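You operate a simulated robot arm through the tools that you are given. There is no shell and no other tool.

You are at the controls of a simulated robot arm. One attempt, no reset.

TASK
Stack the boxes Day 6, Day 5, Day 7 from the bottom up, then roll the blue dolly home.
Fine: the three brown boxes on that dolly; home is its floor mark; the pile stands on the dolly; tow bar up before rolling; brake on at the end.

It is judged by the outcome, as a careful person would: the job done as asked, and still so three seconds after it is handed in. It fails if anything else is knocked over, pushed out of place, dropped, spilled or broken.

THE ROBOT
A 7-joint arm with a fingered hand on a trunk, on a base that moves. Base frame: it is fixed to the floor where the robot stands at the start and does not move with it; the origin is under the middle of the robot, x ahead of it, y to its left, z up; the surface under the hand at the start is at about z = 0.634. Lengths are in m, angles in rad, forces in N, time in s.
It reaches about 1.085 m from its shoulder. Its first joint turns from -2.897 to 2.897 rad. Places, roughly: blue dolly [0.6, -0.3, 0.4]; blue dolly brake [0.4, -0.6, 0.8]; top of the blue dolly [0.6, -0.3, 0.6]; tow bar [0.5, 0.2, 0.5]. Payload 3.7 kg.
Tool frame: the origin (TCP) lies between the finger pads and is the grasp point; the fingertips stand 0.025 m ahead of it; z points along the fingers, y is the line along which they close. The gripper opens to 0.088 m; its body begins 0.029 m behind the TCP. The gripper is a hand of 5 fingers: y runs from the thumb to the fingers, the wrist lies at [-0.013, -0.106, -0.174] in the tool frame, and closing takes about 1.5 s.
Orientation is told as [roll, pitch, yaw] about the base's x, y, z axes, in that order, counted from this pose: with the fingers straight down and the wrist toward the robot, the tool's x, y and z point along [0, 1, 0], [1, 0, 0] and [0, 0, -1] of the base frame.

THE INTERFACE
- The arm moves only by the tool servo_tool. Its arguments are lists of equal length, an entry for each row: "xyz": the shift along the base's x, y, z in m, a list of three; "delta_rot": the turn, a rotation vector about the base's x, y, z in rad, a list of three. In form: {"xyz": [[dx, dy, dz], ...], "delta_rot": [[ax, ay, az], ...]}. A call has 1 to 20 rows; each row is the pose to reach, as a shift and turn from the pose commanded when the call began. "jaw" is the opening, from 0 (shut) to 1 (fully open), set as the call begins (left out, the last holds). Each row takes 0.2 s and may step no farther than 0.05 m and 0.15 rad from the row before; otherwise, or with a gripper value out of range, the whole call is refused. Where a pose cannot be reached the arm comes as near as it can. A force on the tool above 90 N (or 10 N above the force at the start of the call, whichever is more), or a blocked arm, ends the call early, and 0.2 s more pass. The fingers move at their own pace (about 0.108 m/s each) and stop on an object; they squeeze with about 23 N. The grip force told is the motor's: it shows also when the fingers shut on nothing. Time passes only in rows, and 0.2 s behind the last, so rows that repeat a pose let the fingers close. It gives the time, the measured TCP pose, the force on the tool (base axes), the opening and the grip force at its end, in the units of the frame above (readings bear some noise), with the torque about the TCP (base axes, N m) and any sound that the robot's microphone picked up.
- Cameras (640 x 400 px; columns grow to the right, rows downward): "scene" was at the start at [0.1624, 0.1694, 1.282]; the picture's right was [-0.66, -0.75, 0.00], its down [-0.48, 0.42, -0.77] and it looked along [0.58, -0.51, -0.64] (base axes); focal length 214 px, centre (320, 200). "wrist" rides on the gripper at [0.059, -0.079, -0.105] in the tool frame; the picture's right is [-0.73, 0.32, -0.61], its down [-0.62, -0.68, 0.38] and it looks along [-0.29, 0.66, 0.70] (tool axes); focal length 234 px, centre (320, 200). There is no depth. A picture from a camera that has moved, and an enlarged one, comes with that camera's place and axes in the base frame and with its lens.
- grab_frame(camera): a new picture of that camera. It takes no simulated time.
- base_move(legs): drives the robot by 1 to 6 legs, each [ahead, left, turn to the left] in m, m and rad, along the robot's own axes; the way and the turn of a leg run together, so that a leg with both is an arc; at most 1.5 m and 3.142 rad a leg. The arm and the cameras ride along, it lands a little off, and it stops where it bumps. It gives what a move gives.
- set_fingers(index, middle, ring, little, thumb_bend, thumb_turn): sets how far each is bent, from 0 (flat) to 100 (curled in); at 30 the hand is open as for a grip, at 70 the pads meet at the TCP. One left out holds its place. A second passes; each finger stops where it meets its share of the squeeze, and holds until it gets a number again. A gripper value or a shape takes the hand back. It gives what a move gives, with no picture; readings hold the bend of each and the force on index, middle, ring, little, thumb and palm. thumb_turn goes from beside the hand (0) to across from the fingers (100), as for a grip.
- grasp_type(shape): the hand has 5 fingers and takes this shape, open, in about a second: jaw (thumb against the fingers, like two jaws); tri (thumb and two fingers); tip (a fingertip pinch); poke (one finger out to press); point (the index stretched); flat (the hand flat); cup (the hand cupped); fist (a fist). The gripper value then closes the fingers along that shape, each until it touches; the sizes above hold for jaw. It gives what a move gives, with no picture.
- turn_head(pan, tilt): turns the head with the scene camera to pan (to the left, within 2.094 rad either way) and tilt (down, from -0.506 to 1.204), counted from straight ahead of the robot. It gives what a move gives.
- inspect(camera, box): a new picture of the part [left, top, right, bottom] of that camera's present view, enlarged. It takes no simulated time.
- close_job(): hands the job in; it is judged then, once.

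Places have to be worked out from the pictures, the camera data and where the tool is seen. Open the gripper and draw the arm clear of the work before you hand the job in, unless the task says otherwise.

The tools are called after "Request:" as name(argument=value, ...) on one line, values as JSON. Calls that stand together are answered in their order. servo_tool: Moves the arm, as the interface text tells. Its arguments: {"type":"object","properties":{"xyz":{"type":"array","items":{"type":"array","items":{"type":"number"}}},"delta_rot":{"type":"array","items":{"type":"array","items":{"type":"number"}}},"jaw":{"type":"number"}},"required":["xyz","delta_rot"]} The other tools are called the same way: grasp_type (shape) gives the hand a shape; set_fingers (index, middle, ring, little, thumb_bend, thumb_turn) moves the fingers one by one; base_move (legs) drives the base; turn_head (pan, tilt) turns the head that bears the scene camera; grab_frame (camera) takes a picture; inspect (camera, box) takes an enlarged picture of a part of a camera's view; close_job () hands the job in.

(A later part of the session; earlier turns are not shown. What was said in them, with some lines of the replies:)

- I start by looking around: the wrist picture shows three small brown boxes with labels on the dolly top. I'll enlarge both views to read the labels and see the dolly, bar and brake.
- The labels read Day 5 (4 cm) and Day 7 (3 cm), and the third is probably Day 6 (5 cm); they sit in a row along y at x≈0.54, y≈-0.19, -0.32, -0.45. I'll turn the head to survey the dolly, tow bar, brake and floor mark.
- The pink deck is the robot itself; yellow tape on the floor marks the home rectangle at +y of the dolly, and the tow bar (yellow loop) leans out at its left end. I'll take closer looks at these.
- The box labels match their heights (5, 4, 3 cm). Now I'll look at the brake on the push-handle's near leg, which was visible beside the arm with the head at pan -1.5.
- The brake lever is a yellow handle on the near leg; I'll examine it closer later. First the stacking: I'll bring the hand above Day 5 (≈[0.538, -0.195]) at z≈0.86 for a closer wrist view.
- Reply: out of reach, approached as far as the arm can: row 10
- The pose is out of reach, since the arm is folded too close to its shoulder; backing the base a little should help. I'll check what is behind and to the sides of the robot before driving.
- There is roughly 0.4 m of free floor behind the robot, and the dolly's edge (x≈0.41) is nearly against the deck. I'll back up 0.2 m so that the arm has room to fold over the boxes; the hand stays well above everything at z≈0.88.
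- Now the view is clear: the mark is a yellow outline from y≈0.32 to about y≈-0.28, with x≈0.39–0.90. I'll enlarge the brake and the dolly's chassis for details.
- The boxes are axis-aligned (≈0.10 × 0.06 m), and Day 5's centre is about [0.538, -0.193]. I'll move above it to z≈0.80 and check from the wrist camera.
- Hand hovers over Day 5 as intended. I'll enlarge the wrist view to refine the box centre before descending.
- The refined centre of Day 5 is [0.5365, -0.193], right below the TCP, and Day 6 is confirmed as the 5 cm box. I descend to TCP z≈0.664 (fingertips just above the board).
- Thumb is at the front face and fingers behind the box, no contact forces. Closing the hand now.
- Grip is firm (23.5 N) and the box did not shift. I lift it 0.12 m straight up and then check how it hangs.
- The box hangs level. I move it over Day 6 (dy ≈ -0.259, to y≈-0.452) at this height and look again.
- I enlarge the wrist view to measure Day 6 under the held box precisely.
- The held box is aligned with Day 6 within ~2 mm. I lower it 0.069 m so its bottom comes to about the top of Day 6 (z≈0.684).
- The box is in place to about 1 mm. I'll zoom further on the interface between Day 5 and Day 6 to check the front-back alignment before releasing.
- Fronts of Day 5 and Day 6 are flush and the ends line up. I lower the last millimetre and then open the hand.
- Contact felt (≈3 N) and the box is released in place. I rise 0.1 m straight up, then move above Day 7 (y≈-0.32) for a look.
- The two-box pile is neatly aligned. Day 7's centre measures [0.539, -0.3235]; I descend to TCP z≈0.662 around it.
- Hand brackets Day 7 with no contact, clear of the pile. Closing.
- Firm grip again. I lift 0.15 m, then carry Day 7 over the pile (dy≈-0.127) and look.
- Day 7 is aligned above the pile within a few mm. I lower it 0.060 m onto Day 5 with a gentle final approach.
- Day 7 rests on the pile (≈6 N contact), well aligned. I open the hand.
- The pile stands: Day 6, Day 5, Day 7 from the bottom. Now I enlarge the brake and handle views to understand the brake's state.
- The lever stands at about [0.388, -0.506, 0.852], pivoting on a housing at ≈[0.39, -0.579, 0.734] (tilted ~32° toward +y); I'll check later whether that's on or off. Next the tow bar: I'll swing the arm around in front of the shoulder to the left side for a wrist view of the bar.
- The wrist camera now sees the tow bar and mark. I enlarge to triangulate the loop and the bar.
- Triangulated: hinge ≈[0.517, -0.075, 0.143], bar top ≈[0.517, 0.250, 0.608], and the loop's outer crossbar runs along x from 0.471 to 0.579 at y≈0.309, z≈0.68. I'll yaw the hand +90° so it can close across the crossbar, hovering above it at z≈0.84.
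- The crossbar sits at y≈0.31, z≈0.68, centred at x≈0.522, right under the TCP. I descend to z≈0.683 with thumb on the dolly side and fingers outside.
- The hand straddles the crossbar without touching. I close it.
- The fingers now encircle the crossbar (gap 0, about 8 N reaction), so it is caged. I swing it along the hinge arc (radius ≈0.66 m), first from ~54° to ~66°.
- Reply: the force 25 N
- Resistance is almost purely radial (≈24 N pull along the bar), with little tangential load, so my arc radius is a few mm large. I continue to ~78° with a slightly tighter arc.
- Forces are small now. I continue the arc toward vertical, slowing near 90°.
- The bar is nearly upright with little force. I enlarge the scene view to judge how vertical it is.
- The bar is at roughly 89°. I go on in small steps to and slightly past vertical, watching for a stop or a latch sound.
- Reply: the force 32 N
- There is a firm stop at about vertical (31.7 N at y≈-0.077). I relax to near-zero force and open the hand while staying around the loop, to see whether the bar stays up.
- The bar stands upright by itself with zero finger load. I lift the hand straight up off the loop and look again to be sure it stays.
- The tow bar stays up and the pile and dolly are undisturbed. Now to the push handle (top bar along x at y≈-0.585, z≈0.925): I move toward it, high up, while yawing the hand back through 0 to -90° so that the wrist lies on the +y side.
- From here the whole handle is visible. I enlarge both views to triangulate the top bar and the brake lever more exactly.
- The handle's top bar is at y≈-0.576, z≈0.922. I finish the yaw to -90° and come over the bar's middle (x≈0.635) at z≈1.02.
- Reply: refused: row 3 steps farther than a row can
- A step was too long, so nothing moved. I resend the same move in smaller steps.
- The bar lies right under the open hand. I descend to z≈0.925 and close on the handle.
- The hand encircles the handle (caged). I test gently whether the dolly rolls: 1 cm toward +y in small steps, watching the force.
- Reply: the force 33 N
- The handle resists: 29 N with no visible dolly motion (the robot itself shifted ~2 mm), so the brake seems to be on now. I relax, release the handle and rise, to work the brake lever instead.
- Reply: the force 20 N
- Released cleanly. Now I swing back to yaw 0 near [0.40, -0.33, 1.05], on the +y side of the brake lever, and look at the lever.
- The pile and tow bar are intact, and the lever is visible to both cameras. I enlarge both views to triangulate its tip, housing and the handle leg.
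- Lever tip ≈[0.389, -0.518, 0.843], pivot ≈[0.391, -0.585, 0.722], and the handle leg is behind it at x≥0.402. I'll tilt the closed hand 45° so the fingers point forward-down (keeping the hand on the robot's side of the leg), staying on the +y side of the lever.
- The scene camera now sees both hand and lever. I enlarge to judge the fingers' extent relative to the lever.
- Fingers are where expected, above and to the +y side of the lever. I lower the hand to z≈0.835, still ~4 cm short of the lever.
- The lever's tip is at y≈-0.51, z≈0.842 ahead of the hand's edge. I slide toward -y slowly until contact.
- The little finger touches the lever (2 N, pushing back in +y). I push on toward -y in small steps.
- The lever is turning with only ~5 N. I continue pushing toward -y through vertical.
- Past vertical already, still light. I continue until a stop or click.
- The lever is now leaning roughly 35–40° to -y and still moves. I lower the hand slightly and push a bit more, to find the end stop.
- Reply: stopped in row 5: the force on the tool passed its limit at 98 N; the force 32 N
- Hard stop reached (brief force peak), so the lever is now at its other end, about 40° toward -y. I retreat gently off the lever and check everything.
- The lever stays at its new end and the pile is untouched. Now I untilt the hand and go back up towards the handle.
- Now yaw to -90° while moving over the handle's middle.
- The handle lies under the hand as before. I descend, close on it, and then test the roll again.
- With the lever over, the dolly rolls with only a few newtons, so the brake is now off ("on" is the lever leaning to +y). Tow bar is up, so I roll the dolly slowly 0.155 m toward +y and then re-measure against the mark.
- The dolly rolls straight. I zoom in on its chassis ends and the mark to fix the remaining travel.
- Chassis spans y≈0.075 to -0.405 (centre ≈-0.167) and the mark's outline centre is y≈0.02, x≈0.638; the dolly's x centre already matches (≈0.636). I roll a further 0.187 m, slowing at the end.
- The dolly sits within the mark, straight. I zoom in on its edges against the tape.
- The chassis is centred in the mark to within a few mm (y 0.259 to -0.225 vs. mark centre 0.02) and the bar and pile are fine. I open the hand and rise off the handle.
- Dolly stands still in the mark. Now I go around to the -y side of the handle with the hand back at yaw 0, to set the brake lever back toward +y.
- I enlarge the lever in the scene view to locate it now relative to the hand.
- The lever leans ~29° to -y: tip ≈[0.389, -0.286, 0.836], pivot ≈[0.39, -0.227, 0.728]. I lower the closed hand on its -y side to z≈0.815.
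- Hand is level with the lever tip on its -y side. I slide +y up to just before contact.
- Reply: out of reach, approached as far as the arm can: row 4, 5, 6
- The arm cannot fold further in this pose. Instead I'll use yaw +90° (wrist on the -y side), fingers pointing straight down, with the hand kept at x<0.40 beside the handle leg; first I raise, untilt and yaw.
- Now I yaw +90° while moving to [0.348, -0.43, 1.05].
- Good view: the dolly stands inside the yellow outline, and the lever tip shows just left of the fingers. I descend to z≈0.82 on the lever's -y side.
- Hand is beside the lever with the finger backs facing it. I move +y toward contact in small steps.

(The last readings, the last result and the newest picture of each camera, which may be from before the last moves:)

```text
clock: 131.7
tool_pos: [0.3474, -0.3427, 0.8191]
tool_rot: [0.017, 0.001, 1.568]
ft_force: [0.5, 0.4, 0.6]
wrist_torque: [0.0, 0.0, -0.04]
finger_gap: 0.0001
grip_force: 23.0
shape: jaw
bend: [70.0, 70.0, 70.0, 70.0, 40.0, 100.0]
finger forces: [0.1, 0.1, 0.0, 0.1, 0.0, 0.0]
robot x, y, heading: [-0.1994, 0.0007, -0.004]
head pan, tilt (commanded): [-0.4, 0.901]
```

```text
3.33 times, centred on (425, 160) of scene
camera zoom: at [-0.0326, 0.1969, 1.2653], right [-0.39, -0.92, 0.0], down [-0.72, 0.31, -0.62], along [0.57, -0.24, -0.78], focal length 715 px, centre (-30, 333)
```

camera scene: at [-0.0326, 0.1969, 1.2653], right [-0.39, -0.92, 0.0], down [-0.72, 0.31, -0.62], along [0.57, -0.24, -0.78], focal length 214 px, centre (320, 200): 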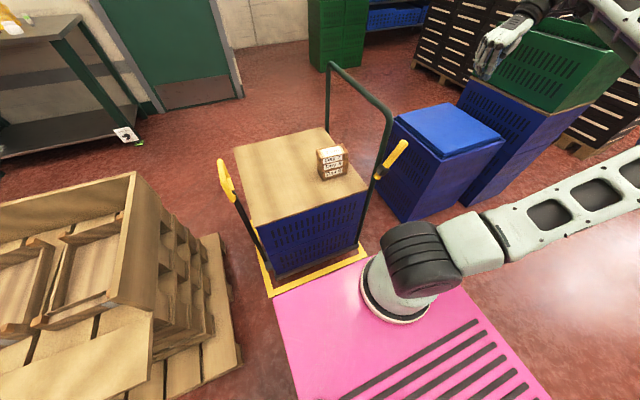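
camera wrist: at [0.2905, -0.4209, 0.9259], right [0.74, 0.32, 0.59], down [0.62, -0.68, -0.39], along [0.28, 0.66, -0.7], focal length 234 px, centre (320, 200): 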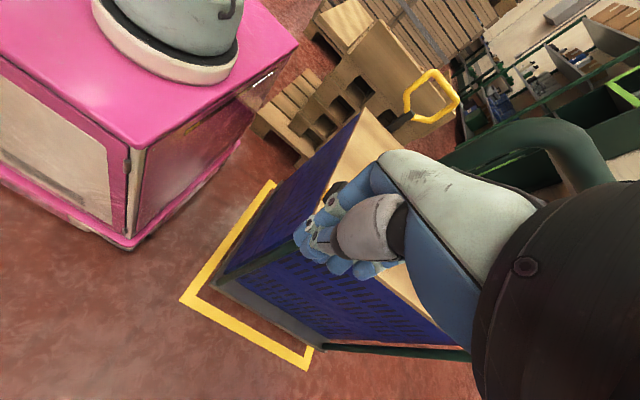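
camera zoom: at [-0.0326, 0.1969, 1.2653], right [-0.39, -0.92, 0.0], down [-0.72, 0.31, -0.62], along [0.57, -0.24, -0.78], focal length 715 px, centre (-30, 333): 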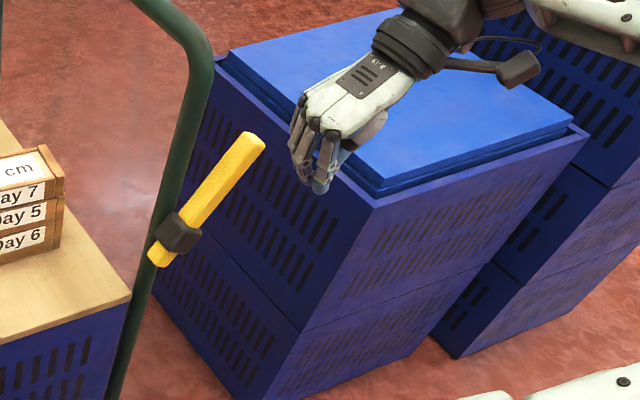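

About 4 cm to go. I continue slowly.

Request:
servo_tool(xyz=[[0, 0.012, 0], [0, 0.022, 0], [0, 0.03, 0], [0, 0.036, 0], [0, 0.042, 0], [0, 0.042, 0]], delta_rot=[[0, 0, 0], [0, 0, 0], [0, 0, 0], [0, 0, 0], [0, 0, 0], [0, 0, 0]], jaw=0.0)

Request:
inspect(camera="scene", box=[350, 100, 500, 220])

```text
clock: 133.1
tool_pos: [0.3457, -0.2994, 0.8195]
tool_rot: [0.017, -0.002, 1.571]
ft_force: [-14.7, -3.8, 4.6]
wrist_torque: [0.22, -0.46, 0.17]
finger_gap: 0.0
grip_force: 22.7
shape: jaw
bend: [70.0, 70.0, 70.0, 70.0, 40.0, 100.0]
finger forces: [0.1, 0.0, 16.0, 0.0, 0.1, 0.0]
robot x, y, heading: [-0.2019, -0.0011, -0.004]
head pan, tilt (commanded): [-0.4, 0.901]
```

```text
3.33 times, centred on (425, 160) of scene
camera zoom: at [-0.0333, 0.1968, 1.2654], right [-0.39, -0.92, 0.0], down [-0.72, 0.31, -0.62], along [0.57, -0.24, -0.78], focal length 715 px, centre (-30, 333)
```

zoom: 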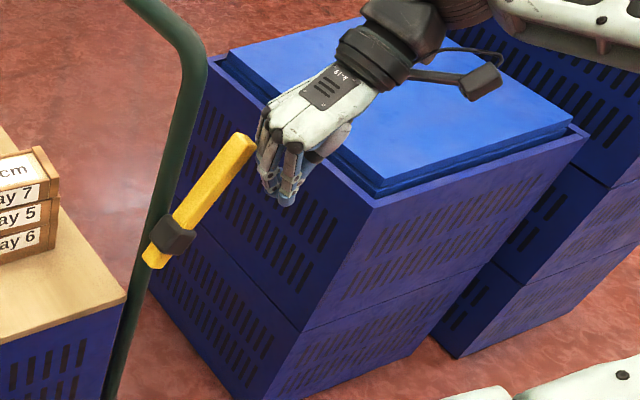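

The lever got wedged sideways (-15 N in x) and the dolly seems to have shifted slightly. I back off at once and re-measure the dolly.

Request:
servo_tool(xyz=[[-0.002, -0.01, 0], [-0.002, -0.025, 0], [-0.002, -0.05, 0.01], [-0.002, -0.08, 0.04], [-0.002, -0.1, 0.08], [0, -0.12, 0.12], [0, -0.12, 0.16], [0, -0.12, 0.2], [0, -0.12, 0.22]], delta_rot=[[0, 0, 0], [0, 0, 0], [0, 0, 0], [0, 0, 0], [0, 0, 0], [0, 0, 0], [0, 0, 0], [0, 0, 0], [0, 0, 0]], jaw=0.0)

Request:
grab_frame(camera="scene")

Request:
inspect(camera="scene", box=[240, 200, 380, 300])

Request:
inspect(camera="scene", box=[210, 110, 410, 280])

```text
clock: 135.1
tool_pos: [0.3495, -0.421, 1.0422]
tool_rot: [0.018, 0.001, 1.568]
ft_force: [0.1, -0.9, -0.4]
wrist_torque: [0.0, -0.01, -0.01]
finger_gap: 0.0001
grip_force: 23.6
shape: jaw
bend: [70.0, 70.0, 70.0, 70.0, 40.0, 100.0]
finger forces: [0.1, 0.0, 0.1, 0.0, 0.1, 0.1]
robot x, y, heading: [-0.2033, 0.002, -0.003]
head pan, tilt (commanded): [-0.4, 0.901]
```

```text
taken
camera scene: at [-0.0326, 0.1968, 1.2653], right [-0.39, -0.92, 0.0], down [-0.72, 0.31, -0.62], along [0.57, -0.24, -0.78], focal length 214 px, centre (320, 200)
```

scene: 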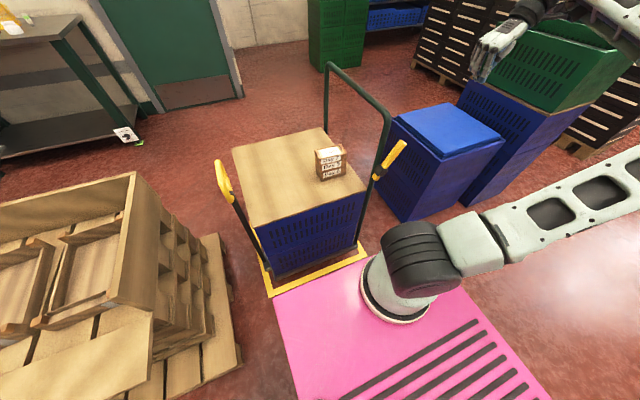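

```text
4.00 times, centred on (310, 250) of scene
camera zoom: at [-0.0326, 0.1968, 1.2653], right [-0.39, -0.92, 0.0], down [-0.72, 0.31, -0.62], along [0.57, -0.24, -0.78], focal length 858 px, centre (360, 0)
```

zoom: 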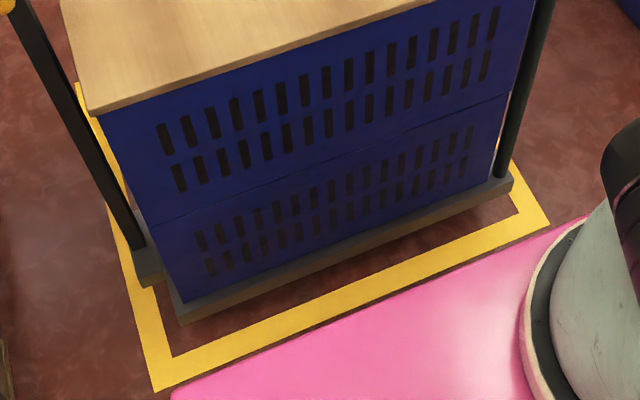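

```text
2.35 times, centred on (310, 195) of scene
camera zoom: at [-0.0326, 0.1968, 1.2653], right [-0.39, -0.92, 0.0], down [-0.72, 0.31, -0.62], along [0.57, -0.24, -0.78], focal length 505 px, centre (344, 212)
```

zoom: 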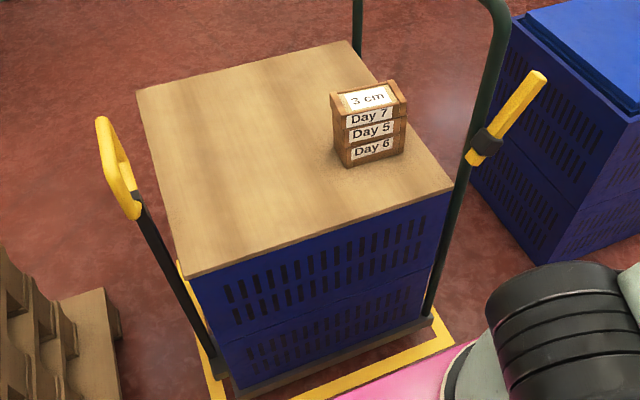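

The dolly only moved ≈8 mm (+y), still centred within a few mm of the mark and straight. I'll use the earlier proven tilted pose, which needs the base a little farther left and back: drive 6 cm back and 15 cm left with the arm high.

Request:
base_move(legs=[[-0.06, 0.15, 0]])

Request:
grab_frame(camera="scene")

```text
clock: 136.5
tool_pos: [0.2892, -0.2703, 1.0409]
tool_rot: [0.017, -0.001, 1.567]
ft_force: [-0.4, -0.5, 0.6]
wrist_torque: [-0.03, 0.0, 0.01]
finger_gap: 0.0002
grip_force: 23.6
shape: jaw
bend: [70.0, 70.0, 70.0, 70.0, 40.0, 100.0]
finger forces: [0.1, 0.0, 0.1, 0.0, 0.0, 0.1]
robot x, y, heading: [-0.258, 0.1508, -0.007]
head pan, tilt (commanded): [-0.4, 0.901]
```

```text
taken
camera scene: at [-0.0923, 0.3486, 1.2653], right [-0.39, -0.92, 0.0], down [-0.72, 0.31, -0.62], along [0.57, -0.24, -0.78], focal length 214 px, centre (320, 200)
```

scene: 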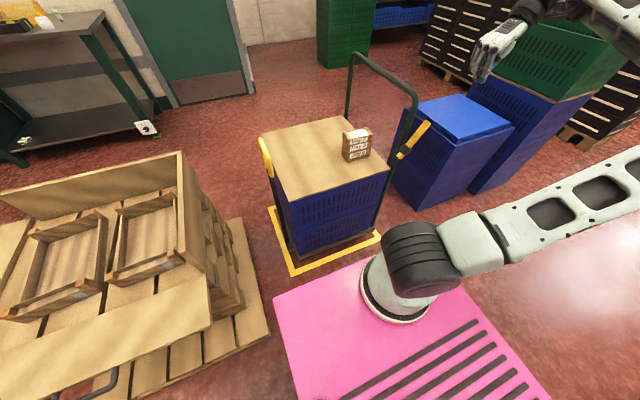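

Base moved as planned with everything clear. Now I yaw the hand back to 0 while moving to [0.40, -0.43, 1.08], away from the handle.

Request:
servo_tool(xyz=[[0.0, -0.02, 0.01], [0.005, -0.04, 0.02], [0.01, -0.06, 0.03], [0.02, -0.08, 0.04], [0.03, -0.1, 0.04], [0.045, -0.12, 0.04], [0.06, -0.135, 0.04], [0.075, -0.15, 0.04], [0.09, -0.16, 0.04], [0.1, -0.16, 0.04], [0.11, -0.16, 0.04], [0.11, -0.16, 0.04]], delta_rot=[[0, 0, -0.143], [0, 0, -0.286], [0, 0, -0.429], [0, 0, -0.572], [0, 0, -0.715], [0, 0, -0.858], [0, 0, -1.001], [0, 0, -1.144], [0, 0, -1.287], [0, 0, -1.43], [0, 0, -1.567], [0, 0, -1.567]], jaw=0.0)

Request:
servo_tool(xyz=[[-0.005, 0, -0.02], [-0.01, 0, -0.04], [-0.015, 0, -0.06], [-0.02, 0, -0.08], [-0.025, 0, -0.1], [-0.03, 0, -0.12], [-0.03, 0, -0.12]], delta_rot=[[0, -0.131, 0], [0, -0.262, 0], [0, -0.393, 0], [0, -0.524, 0], [0, -0.655, 0], [0, -0.785, 0], [0, -0.785, 0]], jaw=0.0)

Request:
grab_frame(camera="scene")

Request:
grab_frame(camera="wrist")

```text
clock: 139.1
tool_pos: [0.3976, -0.4292, 1.0815]
tool_rot: [0.017, 0.0, 0.001]
ft_force: [0.2, 0.0, 0.3]
wrist_torque: [-0.03, -0.02, -0.02]
finger_gap: 0.0
grip_force: 23.0
shape: jaw
bend: [70.0, 70.0, 70.0, 70.0, 41.0, 100.0]
finger forces: [0.1, 0.0, 0.0, 0.0, 0.1, 0.1]
robot x, y, heading: [-0.2627, 0.1559, -0.008]
head pan, tilt (commanded): [-0.4, 0.901]
```

```text
clock: 140.7
tool_pos: [0.3683, -0.4305, 0.9605]
tool_rot: [0.015, -0.788, 0.003]
ft_force: [0.8, 0.1, 0.0]
wrist_torque: [-0.02, 0.02, 0.02]
finger_gap: 0.0
grip_force: 22.8
shape: jaw
bend: [70.0, 70.0, 70.0, 70.0, 41.0, 100.0]
finger forces: [0.0, 0.0, 0.2, 0.0, 0.0, 0.1]
robot x, y, heading: [-0.2603, 0.155, -0.005]
head pan, tilt (commanded): [-0.4, 0.901]
```

```text
taken
camera scene: at [-0.0923, 0.3487, 1.2653], right [-0.39, -0.92, 0.0], down [-0.72, 0.31, -0.62], along [0.57, -0.24, -0.78], focal length 214 px, centre (320, 200)
```

scene: 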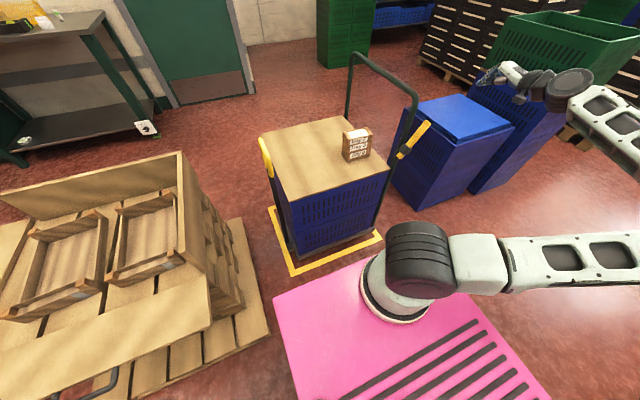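

```text
taken
camera wrist: at [0.2373, -0.3725, 0.9796], right [-0.19, -0.74, 0.65], down [-0.2, -0.62, -0.76], along [0.96, -0.28, -0.03], focal length 234 px, centre (320, 200)
```

wrist: 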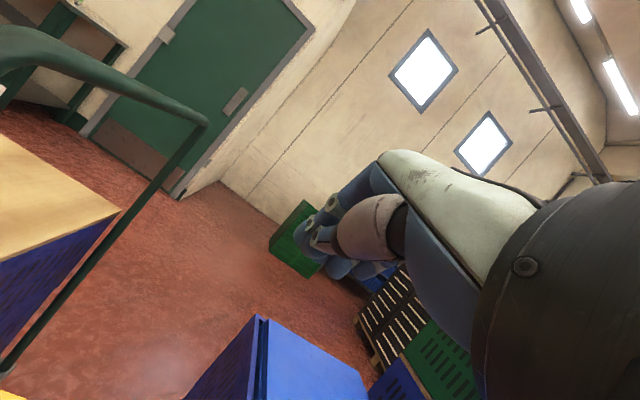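

I enlarge the lever from the new viewpoint to fix its location.

Request:
inspect(camera="scene", box=[370, 90, 470, 190])

```text
4.00 times, centred on (420, 140) of scene
camera zoom: at [-0.0923, 0.3487, 1.2653], right [-0.39, -0.92, 0.0], down [-0.72, 0.31, -0.62], along [0.57, -0.24, -0.78], focal length 858 px, centre (-80, 440)
```

zoom: 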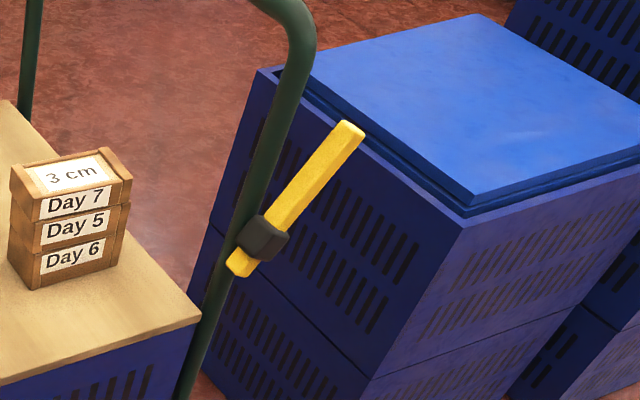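

The lever's tip is at ≈[0.389, -0.276, 0.837] and pivot at ≈[0.39, -0.219, 0.732]. I lower the tilted hand to z≈0.835 and slide toward +y to near-contact.

Request:
servo_tool(xyz=[[0.001, 0.0, -0.04], [0.002, 0.0, -0.08], [0.003, 0.01, -0.11], [0.003, 0.02, -0.1255], [0.003, 0.035, -0.1255], [0.003, 0.05, -0.1255], [0.003, 0.065, -0.1255], [0.003, 0.065, -0.1255]], delta_rot=[[0, 0, 0], [0, 0, 0], [0, 0, 0], [0, 0, 0], [0, 0, 0], [0, 0, 0], [0, 0, 0], [0, 0, 0]], jaw=0.0)

Request:
inspect(camera="scene", box=[370, 90, 490, 190])

Request:
grab_frame(camera="wrist")

```text
clock: 142.5
tool_pos: [0.3717, -0.3641, 0.8347]
tool_rot: [0.017, -0.785, 0.002]
ft_force: [0.7, 0.5, -0.3]
wrist_torque: [0.01, 0.02, 0.0]
finger_gap: 0.0002
grip_force: 23.1
shape: jaw
bend: [70.0, 70.0, 70.0, 70.0, 41.0, 100.0]
finger forces: [0.1, 0.0, 0.1, 0.1, 0.0, 0.1]
robot x, y, heading: [-0.2627, 0.1546, -0.006]
head pan, tilt (commanded): [-0.4, 0.901]
```

```text
4.00 times, centred on (430, 140) of scene
camera zoom: at [-0.0923, 0.3486, 1.2653], right [-0.39, -0.92, 0.0], down [-0.72, 0.31, -0.62], along [0.57, -0.24, -0.78], focal length 858 px, centre (-120, 440)
```

zoom: 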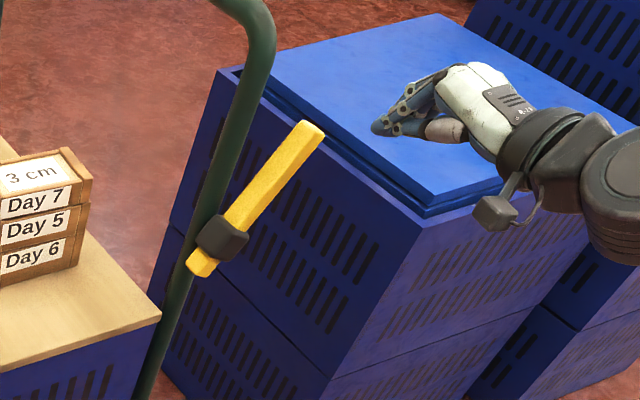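

```text
taken
camera wrist: at [0.241, -0.3072, 0.8543], right [-0.19, -0.74, 0.65], down [-0.2, -0.62, -0.76], along [0.96, -0.28, -0.03], focal length 234 px, centre (320, 200)
```

wrist: 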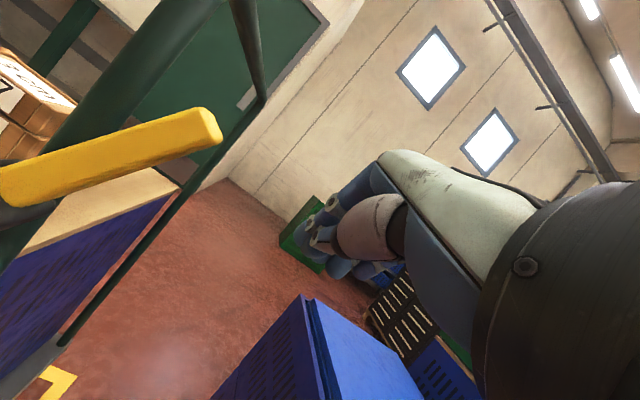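

About 5–6 cm gap remains. I advance toward +y until contact.

Request:
servo_tool(xyz=[[0, 0.012, 0], [0, 0.024, 0], [0, 0.034, 0], [0, 0.042, 0], [0, 0.048, 0], [0, 0.048, 0]], delta_rot=[[0, 0, 0], [0, 0, 0], [0, 0, 0], [0, 0, 0], [0, 0, 0], [0, 0, 0]], jaw=0.0)

Request:
inspect(camera="scene", box=[370, 90, 490, 190])

Request:
grab_frame(camera="wrist")

```text
clock: 143.9
tool_pos: [0.3701, -0.3163, 0.8339]
tool_rot: [0.015, -0.785, 0.002]
ft_force: [0.0, -0.7, -0.3]
wrist_torque: [-0.02, -0.01, 0.01]
finger_gap: 0.0
grip_force: 22.9
shape: jaw
bend: [70.0, 70.0, 70.0, 70.0, 41.0, 100.0]
finger forces: [0.0, 0.0, 0.1, 0.0, 0.0, 0.0]
robot x, y, heading: [-0.2613, 0.151, -0.006]
head pan, tilt (commanded): [-0.4, 0.901]
```

```text
4.00 times, centred on (430, 140) of scene
camera zoom: at [-0.0923, 0.3486, 1.2653], right [-0.39, -0.92, 0.0], down [-0.72, 0.31, -0.62], along [0.57, -0.24, -0.78], focal length 858 px, centre (-120, 440)
```

zoom: 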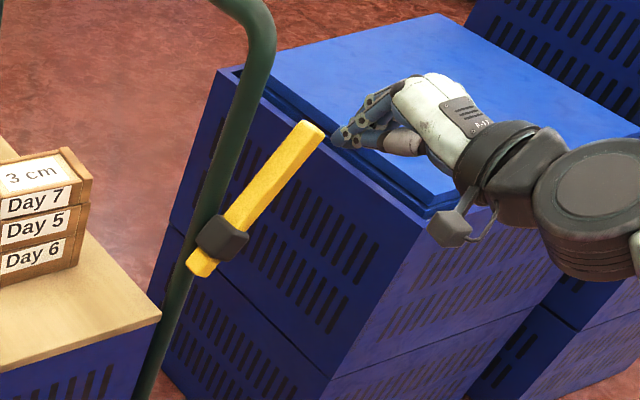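

```text
taken
camera wrist: at [0.2404, -0.2598, 0.8547], right [-0.19, -0.74, 0.65], down [-0.2, -0.62, -0.76], along [0.96, -0.28, -0.03], focal length 234 px, centre (320, 200)
```

wrist: 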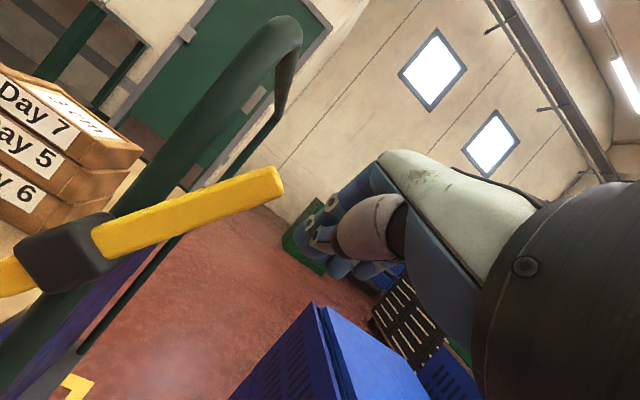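

Now ~1 cm from the lever. I make contact and push gently in small steps.

Request:
servo_tool(xyz=[[0, 0.006, 0], [0, 0.012, 0], [0, 0.018, 0], [0, 0.024, 0], [0, 0.024, 0]], delta_rot=[[0, 0, 0], [0, 0, 0], [0, 0, 0], [0, 0, 0], [0, 0, 0]], jaw=0.0)

Request:
inspect(camera="scene", box=[370, 90, 490, 190])

```text
clock: 145.1
tool_pos: [0.3718, -0.2935, 0.8356]
tool_rot: [0.017, -0.786, -0.002]
ft_force: [-0.2, -3.5, 0.4]
wrist_torque: [-0.02, -0.02, -0.04]
finger_gap: 0.0001
grip_force: 22.8
shape: jaw
bend: [70.0, 70.0, 70.0, 70.0, 41.0, 100.0]
finger forces: [7.3, 0.0, 0.0, 0.0, 0.1, 0.0]
robot x, y, heading: [-0.2627, 0.1549, -0.007]
head pan, tilt (commanded): [-0.4, 0.901]
```

```text
4.00 times, centred on (430, 140) of scene
camera zoom: at [-0.0923, 0.3485, 1.2654], right [-0.39, -0.92, 0.0], down [-0.72, 0.31, -0.62], along [0.57, -0.24, -0.78], focal length 858 px, centre (-120, 440)
```

zoom: 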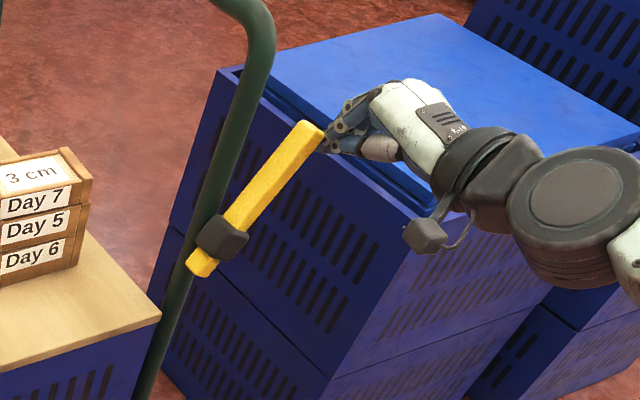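

Clean contact: index finger 7 N, pure y reaction, and dolly/pile unmoved in the image. I continue pushing in small steps.

Request:
servo_tool(xyz=[[0, 0.006, 0], [0, 0.012, 0], [0, 0.018, 0], [0, 0.024, 0], [0, 0.024, 0]], delta_rot=[[0, 0, 0], [0, 0, 0], [0, 0, 0], [0, 0, 0], [0, 0, 0]], jaw=0.0)

Request:
inspect(camera="scene", box=[370, 90, 490, 190])

```text
clock: 146.3
tool_pos: [0.3711, -0.268, 0.836]
tool_rot: [0.017, -0.786, 0.002]
ft_force: [-2.2, -2.8, 0.6]
wrist_torque: [0.07, -0.09, 0.0]
finger_gap: 0.0
grip_force: 22.2
shape: jaw
bend: [70.0, 70.0, 70.0, 70.0, 41.0, 100.0]
finger forces: [0.1, 0.0, 0.0, 0.0, 0.0, 0.0]
robot x, y, heading: [-0.2643, 0.1544, -0.006]
head pan, tilt (commanded): [-0.4, 0.901]
```

```text
4.00 times, centred on (430, 140) of scene
camera zoom: at [-0.0924, 0.3486, 1.2654], right [-0.39, -0.92, 0.0], down [-0.72, 0.31, -0.62], along [0.57, -0.24, -0.78], focal length 858 px, centre (-120, 440)
```

zoom: 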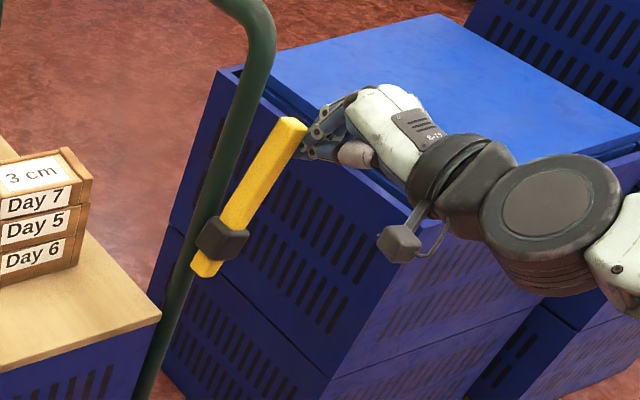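

The lever turns and the dolly stays put. Continuing.

Request:
servo_tool(xyz=[[0, 0.006, 0], [0, 0.012, 0], [0, 0.018, 0], [0, 0.024, 0], [0, 0.03, 0], [0, 0.03, 0]], delta_rot=[[0, 0, 0], [0, 0, 0], [0, 0, 0], [0, 0, 0], [0, 0, 0], [0, 0, 0]], jaw=0.0)

Request:
inspect(camera="scene", box=[370, 90, 490, 190])

Request:
grab_frame(camera="wrist")

```text
clock: 147.7
tool_pos: [0.3689, -0.2384, 0.835]
tool_rot: [0.017, -0.785, 0.002]
ft_force: [1.5, -2.9, 1.6]
wrist_torque: [0.02, -0.05, -0.01]
finger_gap: 0.0
grip_force: 22.8
shape: jaw
bend: [70.0, 70.0, 70.0, 70.0, 41.0, 100.0]
finger forces: [0.0, 0.1, 0.1, 0.1, 0.0, 0.0]
robot x, y, heading: [-0.2659, 0.1552, -0.003]
head pan, tilt (commanded): [-0.4, 0.901]
```

```text
4.00 times, centred on (430, 140) of scene
camera zoom: at [-0.0923, 0.3486, 1.2654], right [-0.39, -0.92, 0.0], down [-0.72, 0.31, -0.62], along [0.57, -0.24, -0.78], focal length 858 px, centre (-120, 440)
```

zoom: 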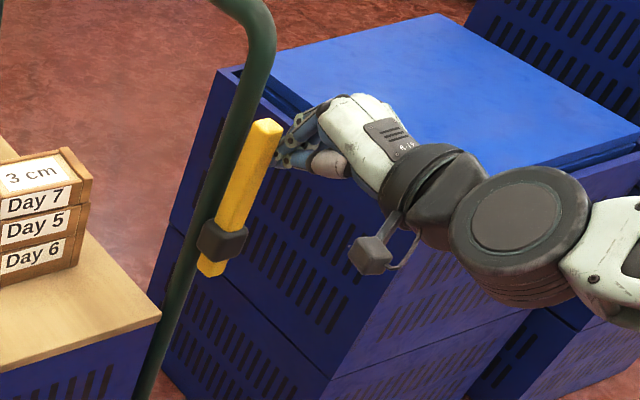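

```text
taken
camera wrist: at [0.2398, -0.1821, 0.8549], right [-0.19, -0.74, 0.65], down [-0.2, -0.62, -0.76], along [0.96, -0.28, -0.03], focal length 234 px, centre (320, 200)
```

wrist: 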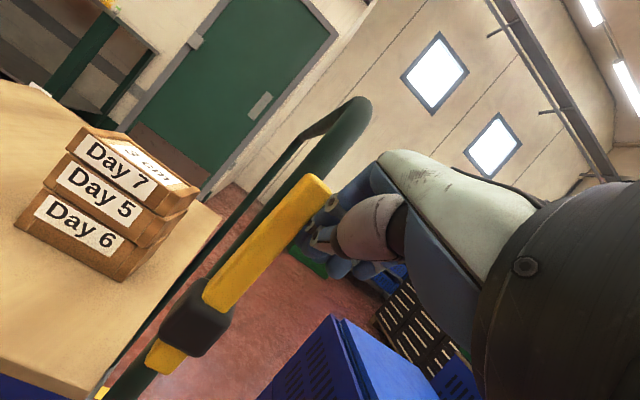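

The lever is about vertical and the dolly hasn't moved. I continue the push.

Request:
servo_tool(xyz=[[0, 0.006, 0], [0, 0.012, 0], [0, 0.018, 0], [0, 0.024, 0], [0, 0.03, 0], [0, 0.03, 0]], delta_rot=[[0, 0, 0], [0, 0, 0], [0, 0, 0], [0, 0, 0], [0, 0, 0], [0, 0, 0]], jaw=0.0)

Request:
inspect(camera="scene", box=[370, 90, 490, 190])

```text
clock: 149.1
tool_pos: [0.3705, -0.2073, 0.8358]
tool_rot: [0.017, -0.787, 0.001]
ft_force: [0.3, -3.0, 0.4]
wrist_torque: [-0.06, 0.02, -0.07]
finger_gap: 0.0
grip_force: 23.0
shape: jaw
bend: [70.0, 70.0, 70.0, 70.0, 41.0, 100.0]
finger forces: [0.0, 0.0, 0.0, 0.0, 0.0, 0.0]
robot x, y, heading: [-0.2627, 0.1563, -0.008]
head pan, tilt (commanded): [-0.4, 0.901]
```

```text
4.00 times, centred on (430, 140) of scene
camera zoom: at [-0.0923, 0.3486, 1.2653], right [-0.39, -0.92, 0.0], down [-0.72, 0.31, -0.62], along [0.57, -0.24, -0.78], focal length 858 px, centre (-120, 440)
```

zoom: 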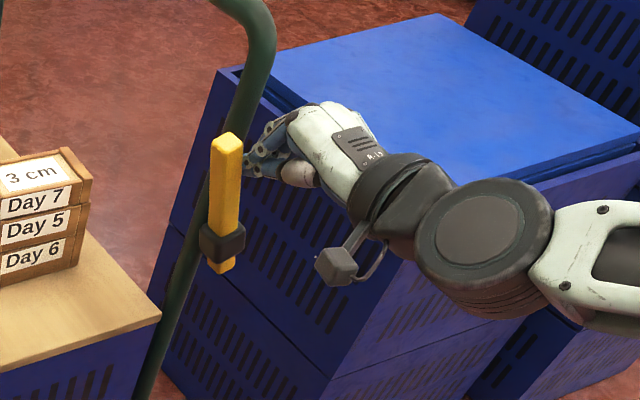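

The lever is now ~20° past vertical toward +y; the original "on" angle was ~29°. I push the last bit in small steps, watching the force.

Request:
servo_tool(xyz=[[0, 0.005, 0], [0, 0.01, 0], [0, 0.015, 0], [0, 0.015, 0]], delta_rot=[[0, 0, 0], [0, 0, 0], [0, 0, 0], [0, 0, 0]], jaw=0.0)

Request:
inspect(camera="scene", box=[370, 90, 490, 190])

```text
clock: 150.1
tool_pos: [0.3717, -0.1937, 0.8352]
tool_rot: [0.017, -0.786, 0.001]
ft_force: [0.1, -0.9, -0.6]
wrist_torque: [0.0, -0.02, 0.04]
finger_gap: 0.0
grip_force: 22.9
shape: jaw
bend: [70.0, 70.0, 70.0, 70.0, 41.0, 100.0]
finger forces: [0.0, 0.1, 0.0, 0.1, 0.1, 0.0]
robot x, y, heading: [-0.262, 0.1519, -0.004]
head pan, tilt (commanded): [-0.4, 0.901]
```

```text
4.00 times, centred on (430, 140) of scene
camera zoom: at [-0.0923, 0.3487, 1.2653], right [-0.39, -0.92, 0.0], down [-0.72, 0.31, -0.62], along [0.57, -0.24, -0.78], focal length 858 px, centre (-120, 440)
```

zoom: 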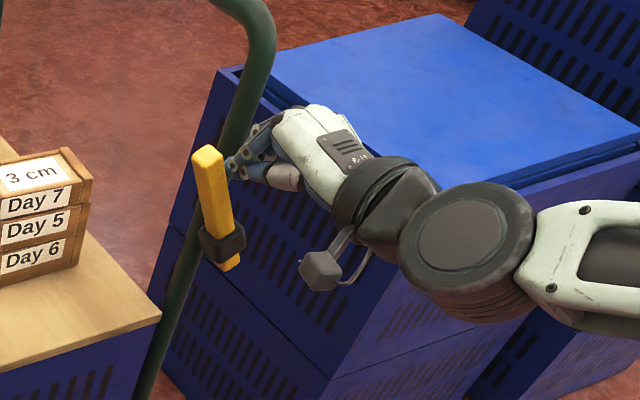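

The lever snapped over to ~31° toward +y – the original "on" angle – with the reaction gone to zero, and the dolly unmoved. I nudge 6 mm more to confirm that it's at its stop.

Request:
servo_tool(xyz=[[0, 0.003, 0], [0, 0.006, 0], [0, 0.006, 0]], delta_rot=[[0, 0, 0], [0, 0, 0], [0, 0, 0]], jaw=0.0)

Request:
inspect(camera="scene", box=[370, 90, 490, 190])

```text
clock: 150.9
tool_pos: [0.3712, -0.19, 0.8361]
tool_rot: [0.016, -0.785, 0.0]
ft_force: [-1.0, -7.9, 1.8]
wrist_torque: [-0.09, -0.04, -0.14]
finger_gap: 0.0001
grip_force: 23.1
shape: jaw
bend: [70.0, 70.0, 70.0, 70.0, 41.0, 100.0]
finger forces: [0.0, 0.1, 0.0, 0.0, 0.0, 0.0]
robot x, y, heading: [-0.2638, 0.1531, -0.0]
head pan, tilt (commanded): [-0.4, 0.901]
```

```text
4.00 times, centred on (430, 140) of scene
camera zoom: at [-0.0924, 0.3484, 1.2654], right [-0.39, -0.92, 0.0], down [-0.72, 0.31, -0.62], along [0.57, -0.24, -0.78], focal length 858 px, centre (-120, 440)
```

zoom: 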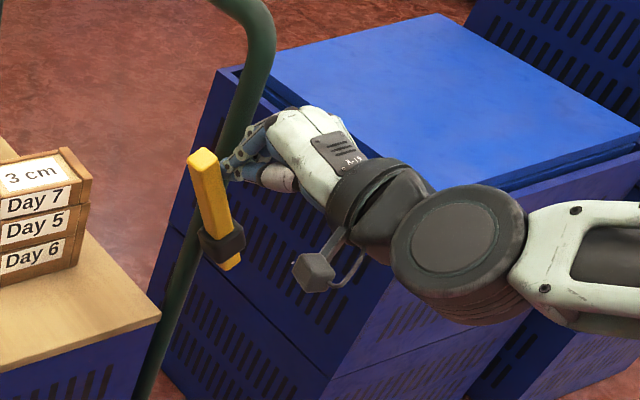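

At the stop with 8 N and the dolly doesn't give. I press another 4 mm as a brake check (a free dolly would just roll 4 mm).

Request:
servo_tool(xyz=[[0, 0.002, 0], [0, 0.004, 0], [0, 0.004, 0]], delta_rot=[[0, 0, 0], [0, 0, 0], [0, 0, 0]], jaw=0.0)

Request:
inspect(camera="scene", box=[370, 90, 490, 190])

```text
clock: 151.7
tool_pos: [0.3714, -0.1877, 0.8357]
tool_rot: [0.016, -0.787, -0.004]
ft_force: [-1.1, -34.3, 5.1]
wrist_torque: [-0.53, -0.06, -0.62]
finger_gap: 0.0
grip_force: 22.8
shape: jaw
bend: [70.0, 70.0, 70.0, 70.0, 41.0, 100.0]
finger forces: [52.7, 0.0, 0.0, 0.0, 0.1, 0.0]
robot x, y, heading: [-0.2617, 0.1554, -0.003]
head pan, tilt (commanded): [-0.4, 0.901]
```

```text
4.00 times, centred on (430, 140) of scene
camera zoom: at [-0.0924, 0.3474, 1.2655], right [-0.39, -0.92, 0.0], down [-0.72, 0.31, -0.62], along [0.57, -0.24, -0.78], focal length 858 px, centre (-120, 440)
```

zoom: 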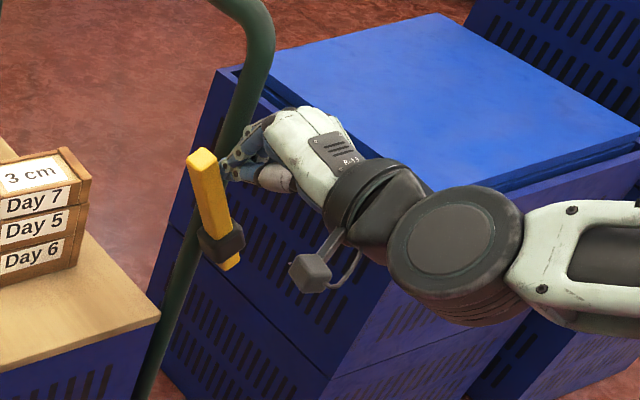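

34 N and the dolly holds, so the brake is on. I retreat the hand toward -y and then up and away.

Request:
servo_tool(xyz=[[0, -0.008, 0], [-0.003, -0.025, 0], [-0.006, -0.06, 0], [-0.008, -0.1, 0.0], [-0.01, -0.14, 0.01], [-0.01, -0.18, 0.03], [-0.01, -0.21, 0.06], [-0.01, -0.23, 0.1], [-0.01, -0.24, 0.14], [-0.01, -0.24, 0.18], [-0.01, -0.24, 0.18]], delta_rot=[[0, 0, 0], [0, 0, 0], [0, 0, 0], [0, 0, 0], [0, 0, 0], [0, 0, 0], [0, 0, 0], [0, 0, 0], [0, 0, 0], [0, 0, 0], [0, 0, 0]], jaw=0.0)

Request:
grab_frame(camera="scene")

Request:
inspect(camera="scene", box=[370, 90, 470, 190])

Request:
inspect(camera="scene", box=[240, 120, 400, 290])

```text
clock: 154.1
tool_pos: [0.3622, -0.4251, 1.0159]
tool_rot: [0.016, -0.787, 0.002]
ft_force: [-0.8, 0.0, 0.2]
wrist_torque: [0.01, 0.02, 0.03]
finger_gap: 0.0001
grip_force: 23.5
shape: jaw
bend: [70.0, 70.0, 70.0, 70.0, 42.0, 100.0]
finger forces: [0.0, 0.1, 0.0, 0.0, 0.0, 0.0]
robot x, y, heading: [-0.2577, 0.1538, -0.004]
head pan, tilt (commanded): [-0.4, 0.901]
```

```text
taken
camera scene: at [-0.0923, 0.3486, 1.2653], right [-0.39, -0.92, 0.0], down [-0.72, 0.31, -0.62], along [0.57, -0.24, -0.78], focal length 214 px, centre (320, 200)
```

scene: 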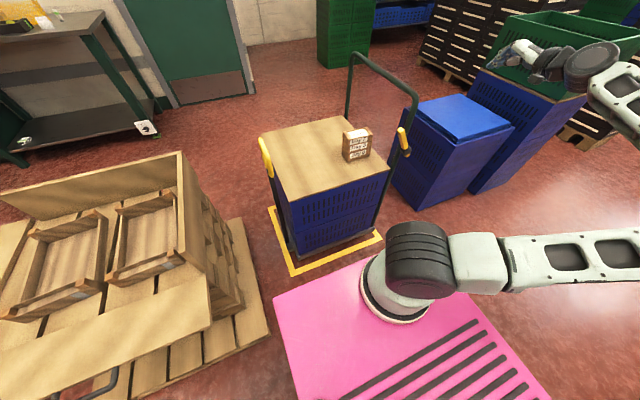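

```text
4.00 times, centred on (420, 140) of scene
camera zoom: at [-0.0923, 0.3486, 1.2653], right [-0.39, -0.92, 0.0], down [-0.72, 0.31, -0.62], along [0.57, -0.24, -0.78], focal length 858 px, centre (-80, 440)
```

zoom: 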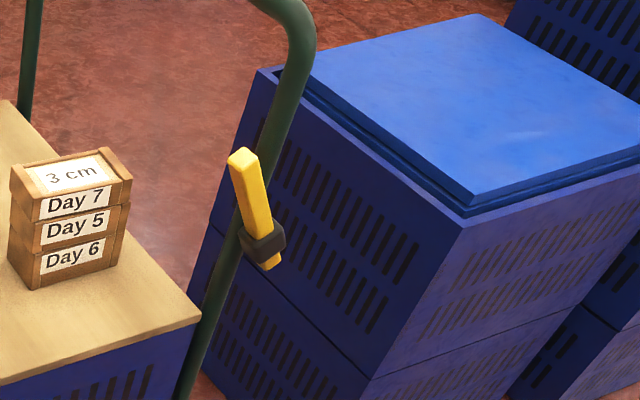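

```text
2.35 times, centred on (320, 205) of scene
camera zoom: at [-0.0923, 0.3486, 1.2653], right [-0.39, -0.92, 0.0], down [-0.72, 0.31, -0.62], along [0.57, -0.24, -0.78], focal length 505 px, centre (320, 188)
```

zoom: 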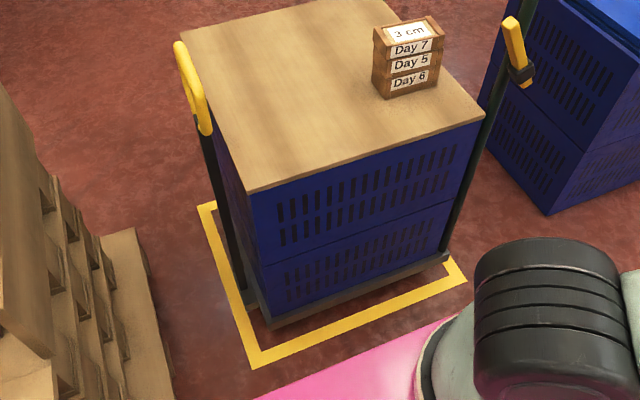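

All in order: lever in the "on" position, dolly centred in the mark, bar upright, pile intact. I untilt and open the hand, well clear of the dolly.

Request:
servo_tool(xyz=[[0.005, -0.01, 0.015], [0.01, -0.02, 0.03], [0.02, -0.03, 0.045], [0.03, -0.04, 0.06], [0.04, -0.05, 0.075], [0.05, -0.06, 0.09], [0.05, -0.06, 0.1], [0.05, -0.06, 0.1], [0.05, -0.06, 0.1], [0.05, -0.06, 0.1]], delta_rot=[[0, 0.131, 0], [0, 0.262, 0], [0, 0.393, 0], [0, 0.524, 0], [0, 0.655, 0], [0, 0.786, 0], [0, 0.786, 0], [0, 0.786, 0], [0, 0.786, 0], [0, 0.786, 0]], jaw=1.0)

Request:
turn_head(pan=-0.1, tilt=0.9)

Request:
grab_frame(camera="scene")

Request:
inspect(camera="scene", box=[300, 60, 540, 260])

Request:
grab_frame(camera="wrist")

```text
clock: 156.3
tool_pos: [0.4116, -0.4845, 1.1158]
tool_rot: [0.018, 0.0, 0.0]
ft_force: [-0.2, 0.6, -0.4]
wrist_torque: [0.0, 0.02, 0.0]
finger_gap: 0.0877
grip_force: 0.0
shape: jaw
bend: [30.0, 30.0, 30.0, 30.0, 30.0, 98.0]
finger forces: [0.0, 0.0, 0.1, 0.1, 0.0, 0.0]
robot x, y, heading: [-0.2583, 0.1515, -0.007]
head pan, tilt (commanded): [-0.4, 0.901]
```

```text
clock: 157.1
tool_pos: [0.4115, -0.4853, 1.1148]
tool_rot: [0.018, 0.0, 0.001]
ft_force: [0.4, -0.2, 0.9]
wrist_torque: [0.0, 0.01, -0.01]
finger_gap: 0.088
grip_force: 0.1
shape: jaw
bend: [30.0, 30.0, 30.0, 30.0, 30.0, 98.0]
finger forces: [0.0, 0.0, 0.0, 0.0, 0.1, 0.1]
robot x, y, heading: [-0.2581, 0.1546, -0.005]
head pan, tilt (commanded): [-0.099, 0.901]
```

```text
taken
camera scene: at [-0.0866, 0.3704, 1.2653], right [-0.11, -0.99, 0.0], down [-0.78, 0.08, -0.62], along [0.62, -0.07, -0.78], focal length 214 px, centre (320, 200)
```

scene: 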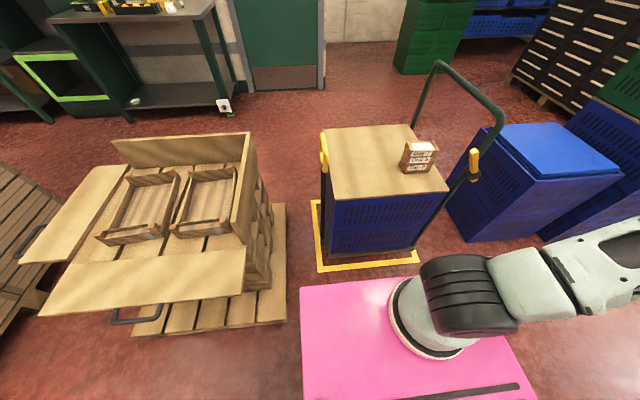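

```text
2.00 times, centred on (420, 160) of scene
camera zoom: at [-0.0866, 0.3704, 1.2653], right [-0.11, -0.99, 0.0], down [-0.78, 0.08, -0.62], along [0.62, -0.07, -0.78], focal length 429 px, centre (120, 280)
```

zoom: 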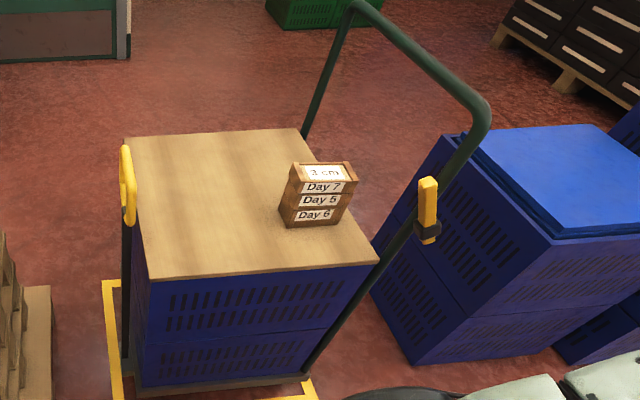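

```text
taken
camera wrist: at [0.3329, -0.4276, 1.2212], right [0.32, -0.74, 0.59], down [-0.68, -0.62, -0.39], along [0.66, -0.28, -0.7], focal length 234 px, centre (320, 200)
```

wrist: 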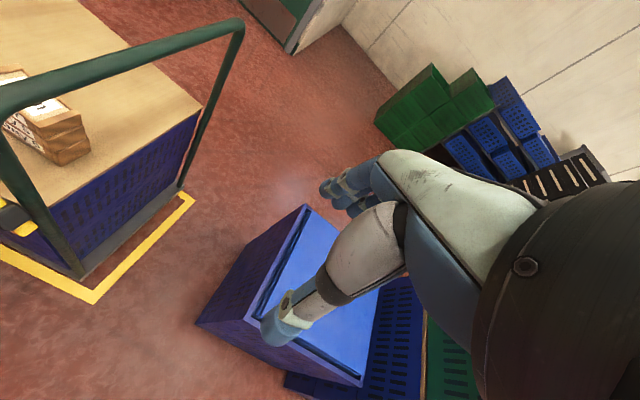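

Everything checks out: the pile reads Day 6, 5, 7 from the bottom on the dolly, the dolly is centred in its yellow mark (within ~1 cm), the tow bar is upright, the brake lever is in the tested "on" position, and the hand is open and clear. I hand the job in.

Request:
close_job()

```text
The job is handed in.
```

The boxes are stacked Day 6, Day 5, Day 7 from the bottom up on the blue dolly. The dolly is home on its floor mark with the brake on. I've handed the job in.

- **Tow bar:** I raised it to vertical before rolling. It stayed upright on its own the whole way.
- **Position:** the dolly sits straight inside the yellow outline, about 8 mm past its centre. My first try at putting the brake back on nudged it by that much.
- **Brake:** the lever is back where it started. I pressed it with about 34 N and the dolly didn't move. Before rolling, with the lever the other way, the dolly had rolled with only a few newtons.
- **Robot:** its base now stands about 26 cm back and 15 cm left of where it started. The hand is open and clear of the dolly.

Nothing was dropped or knocked over. The last pictures showed the pile intact.
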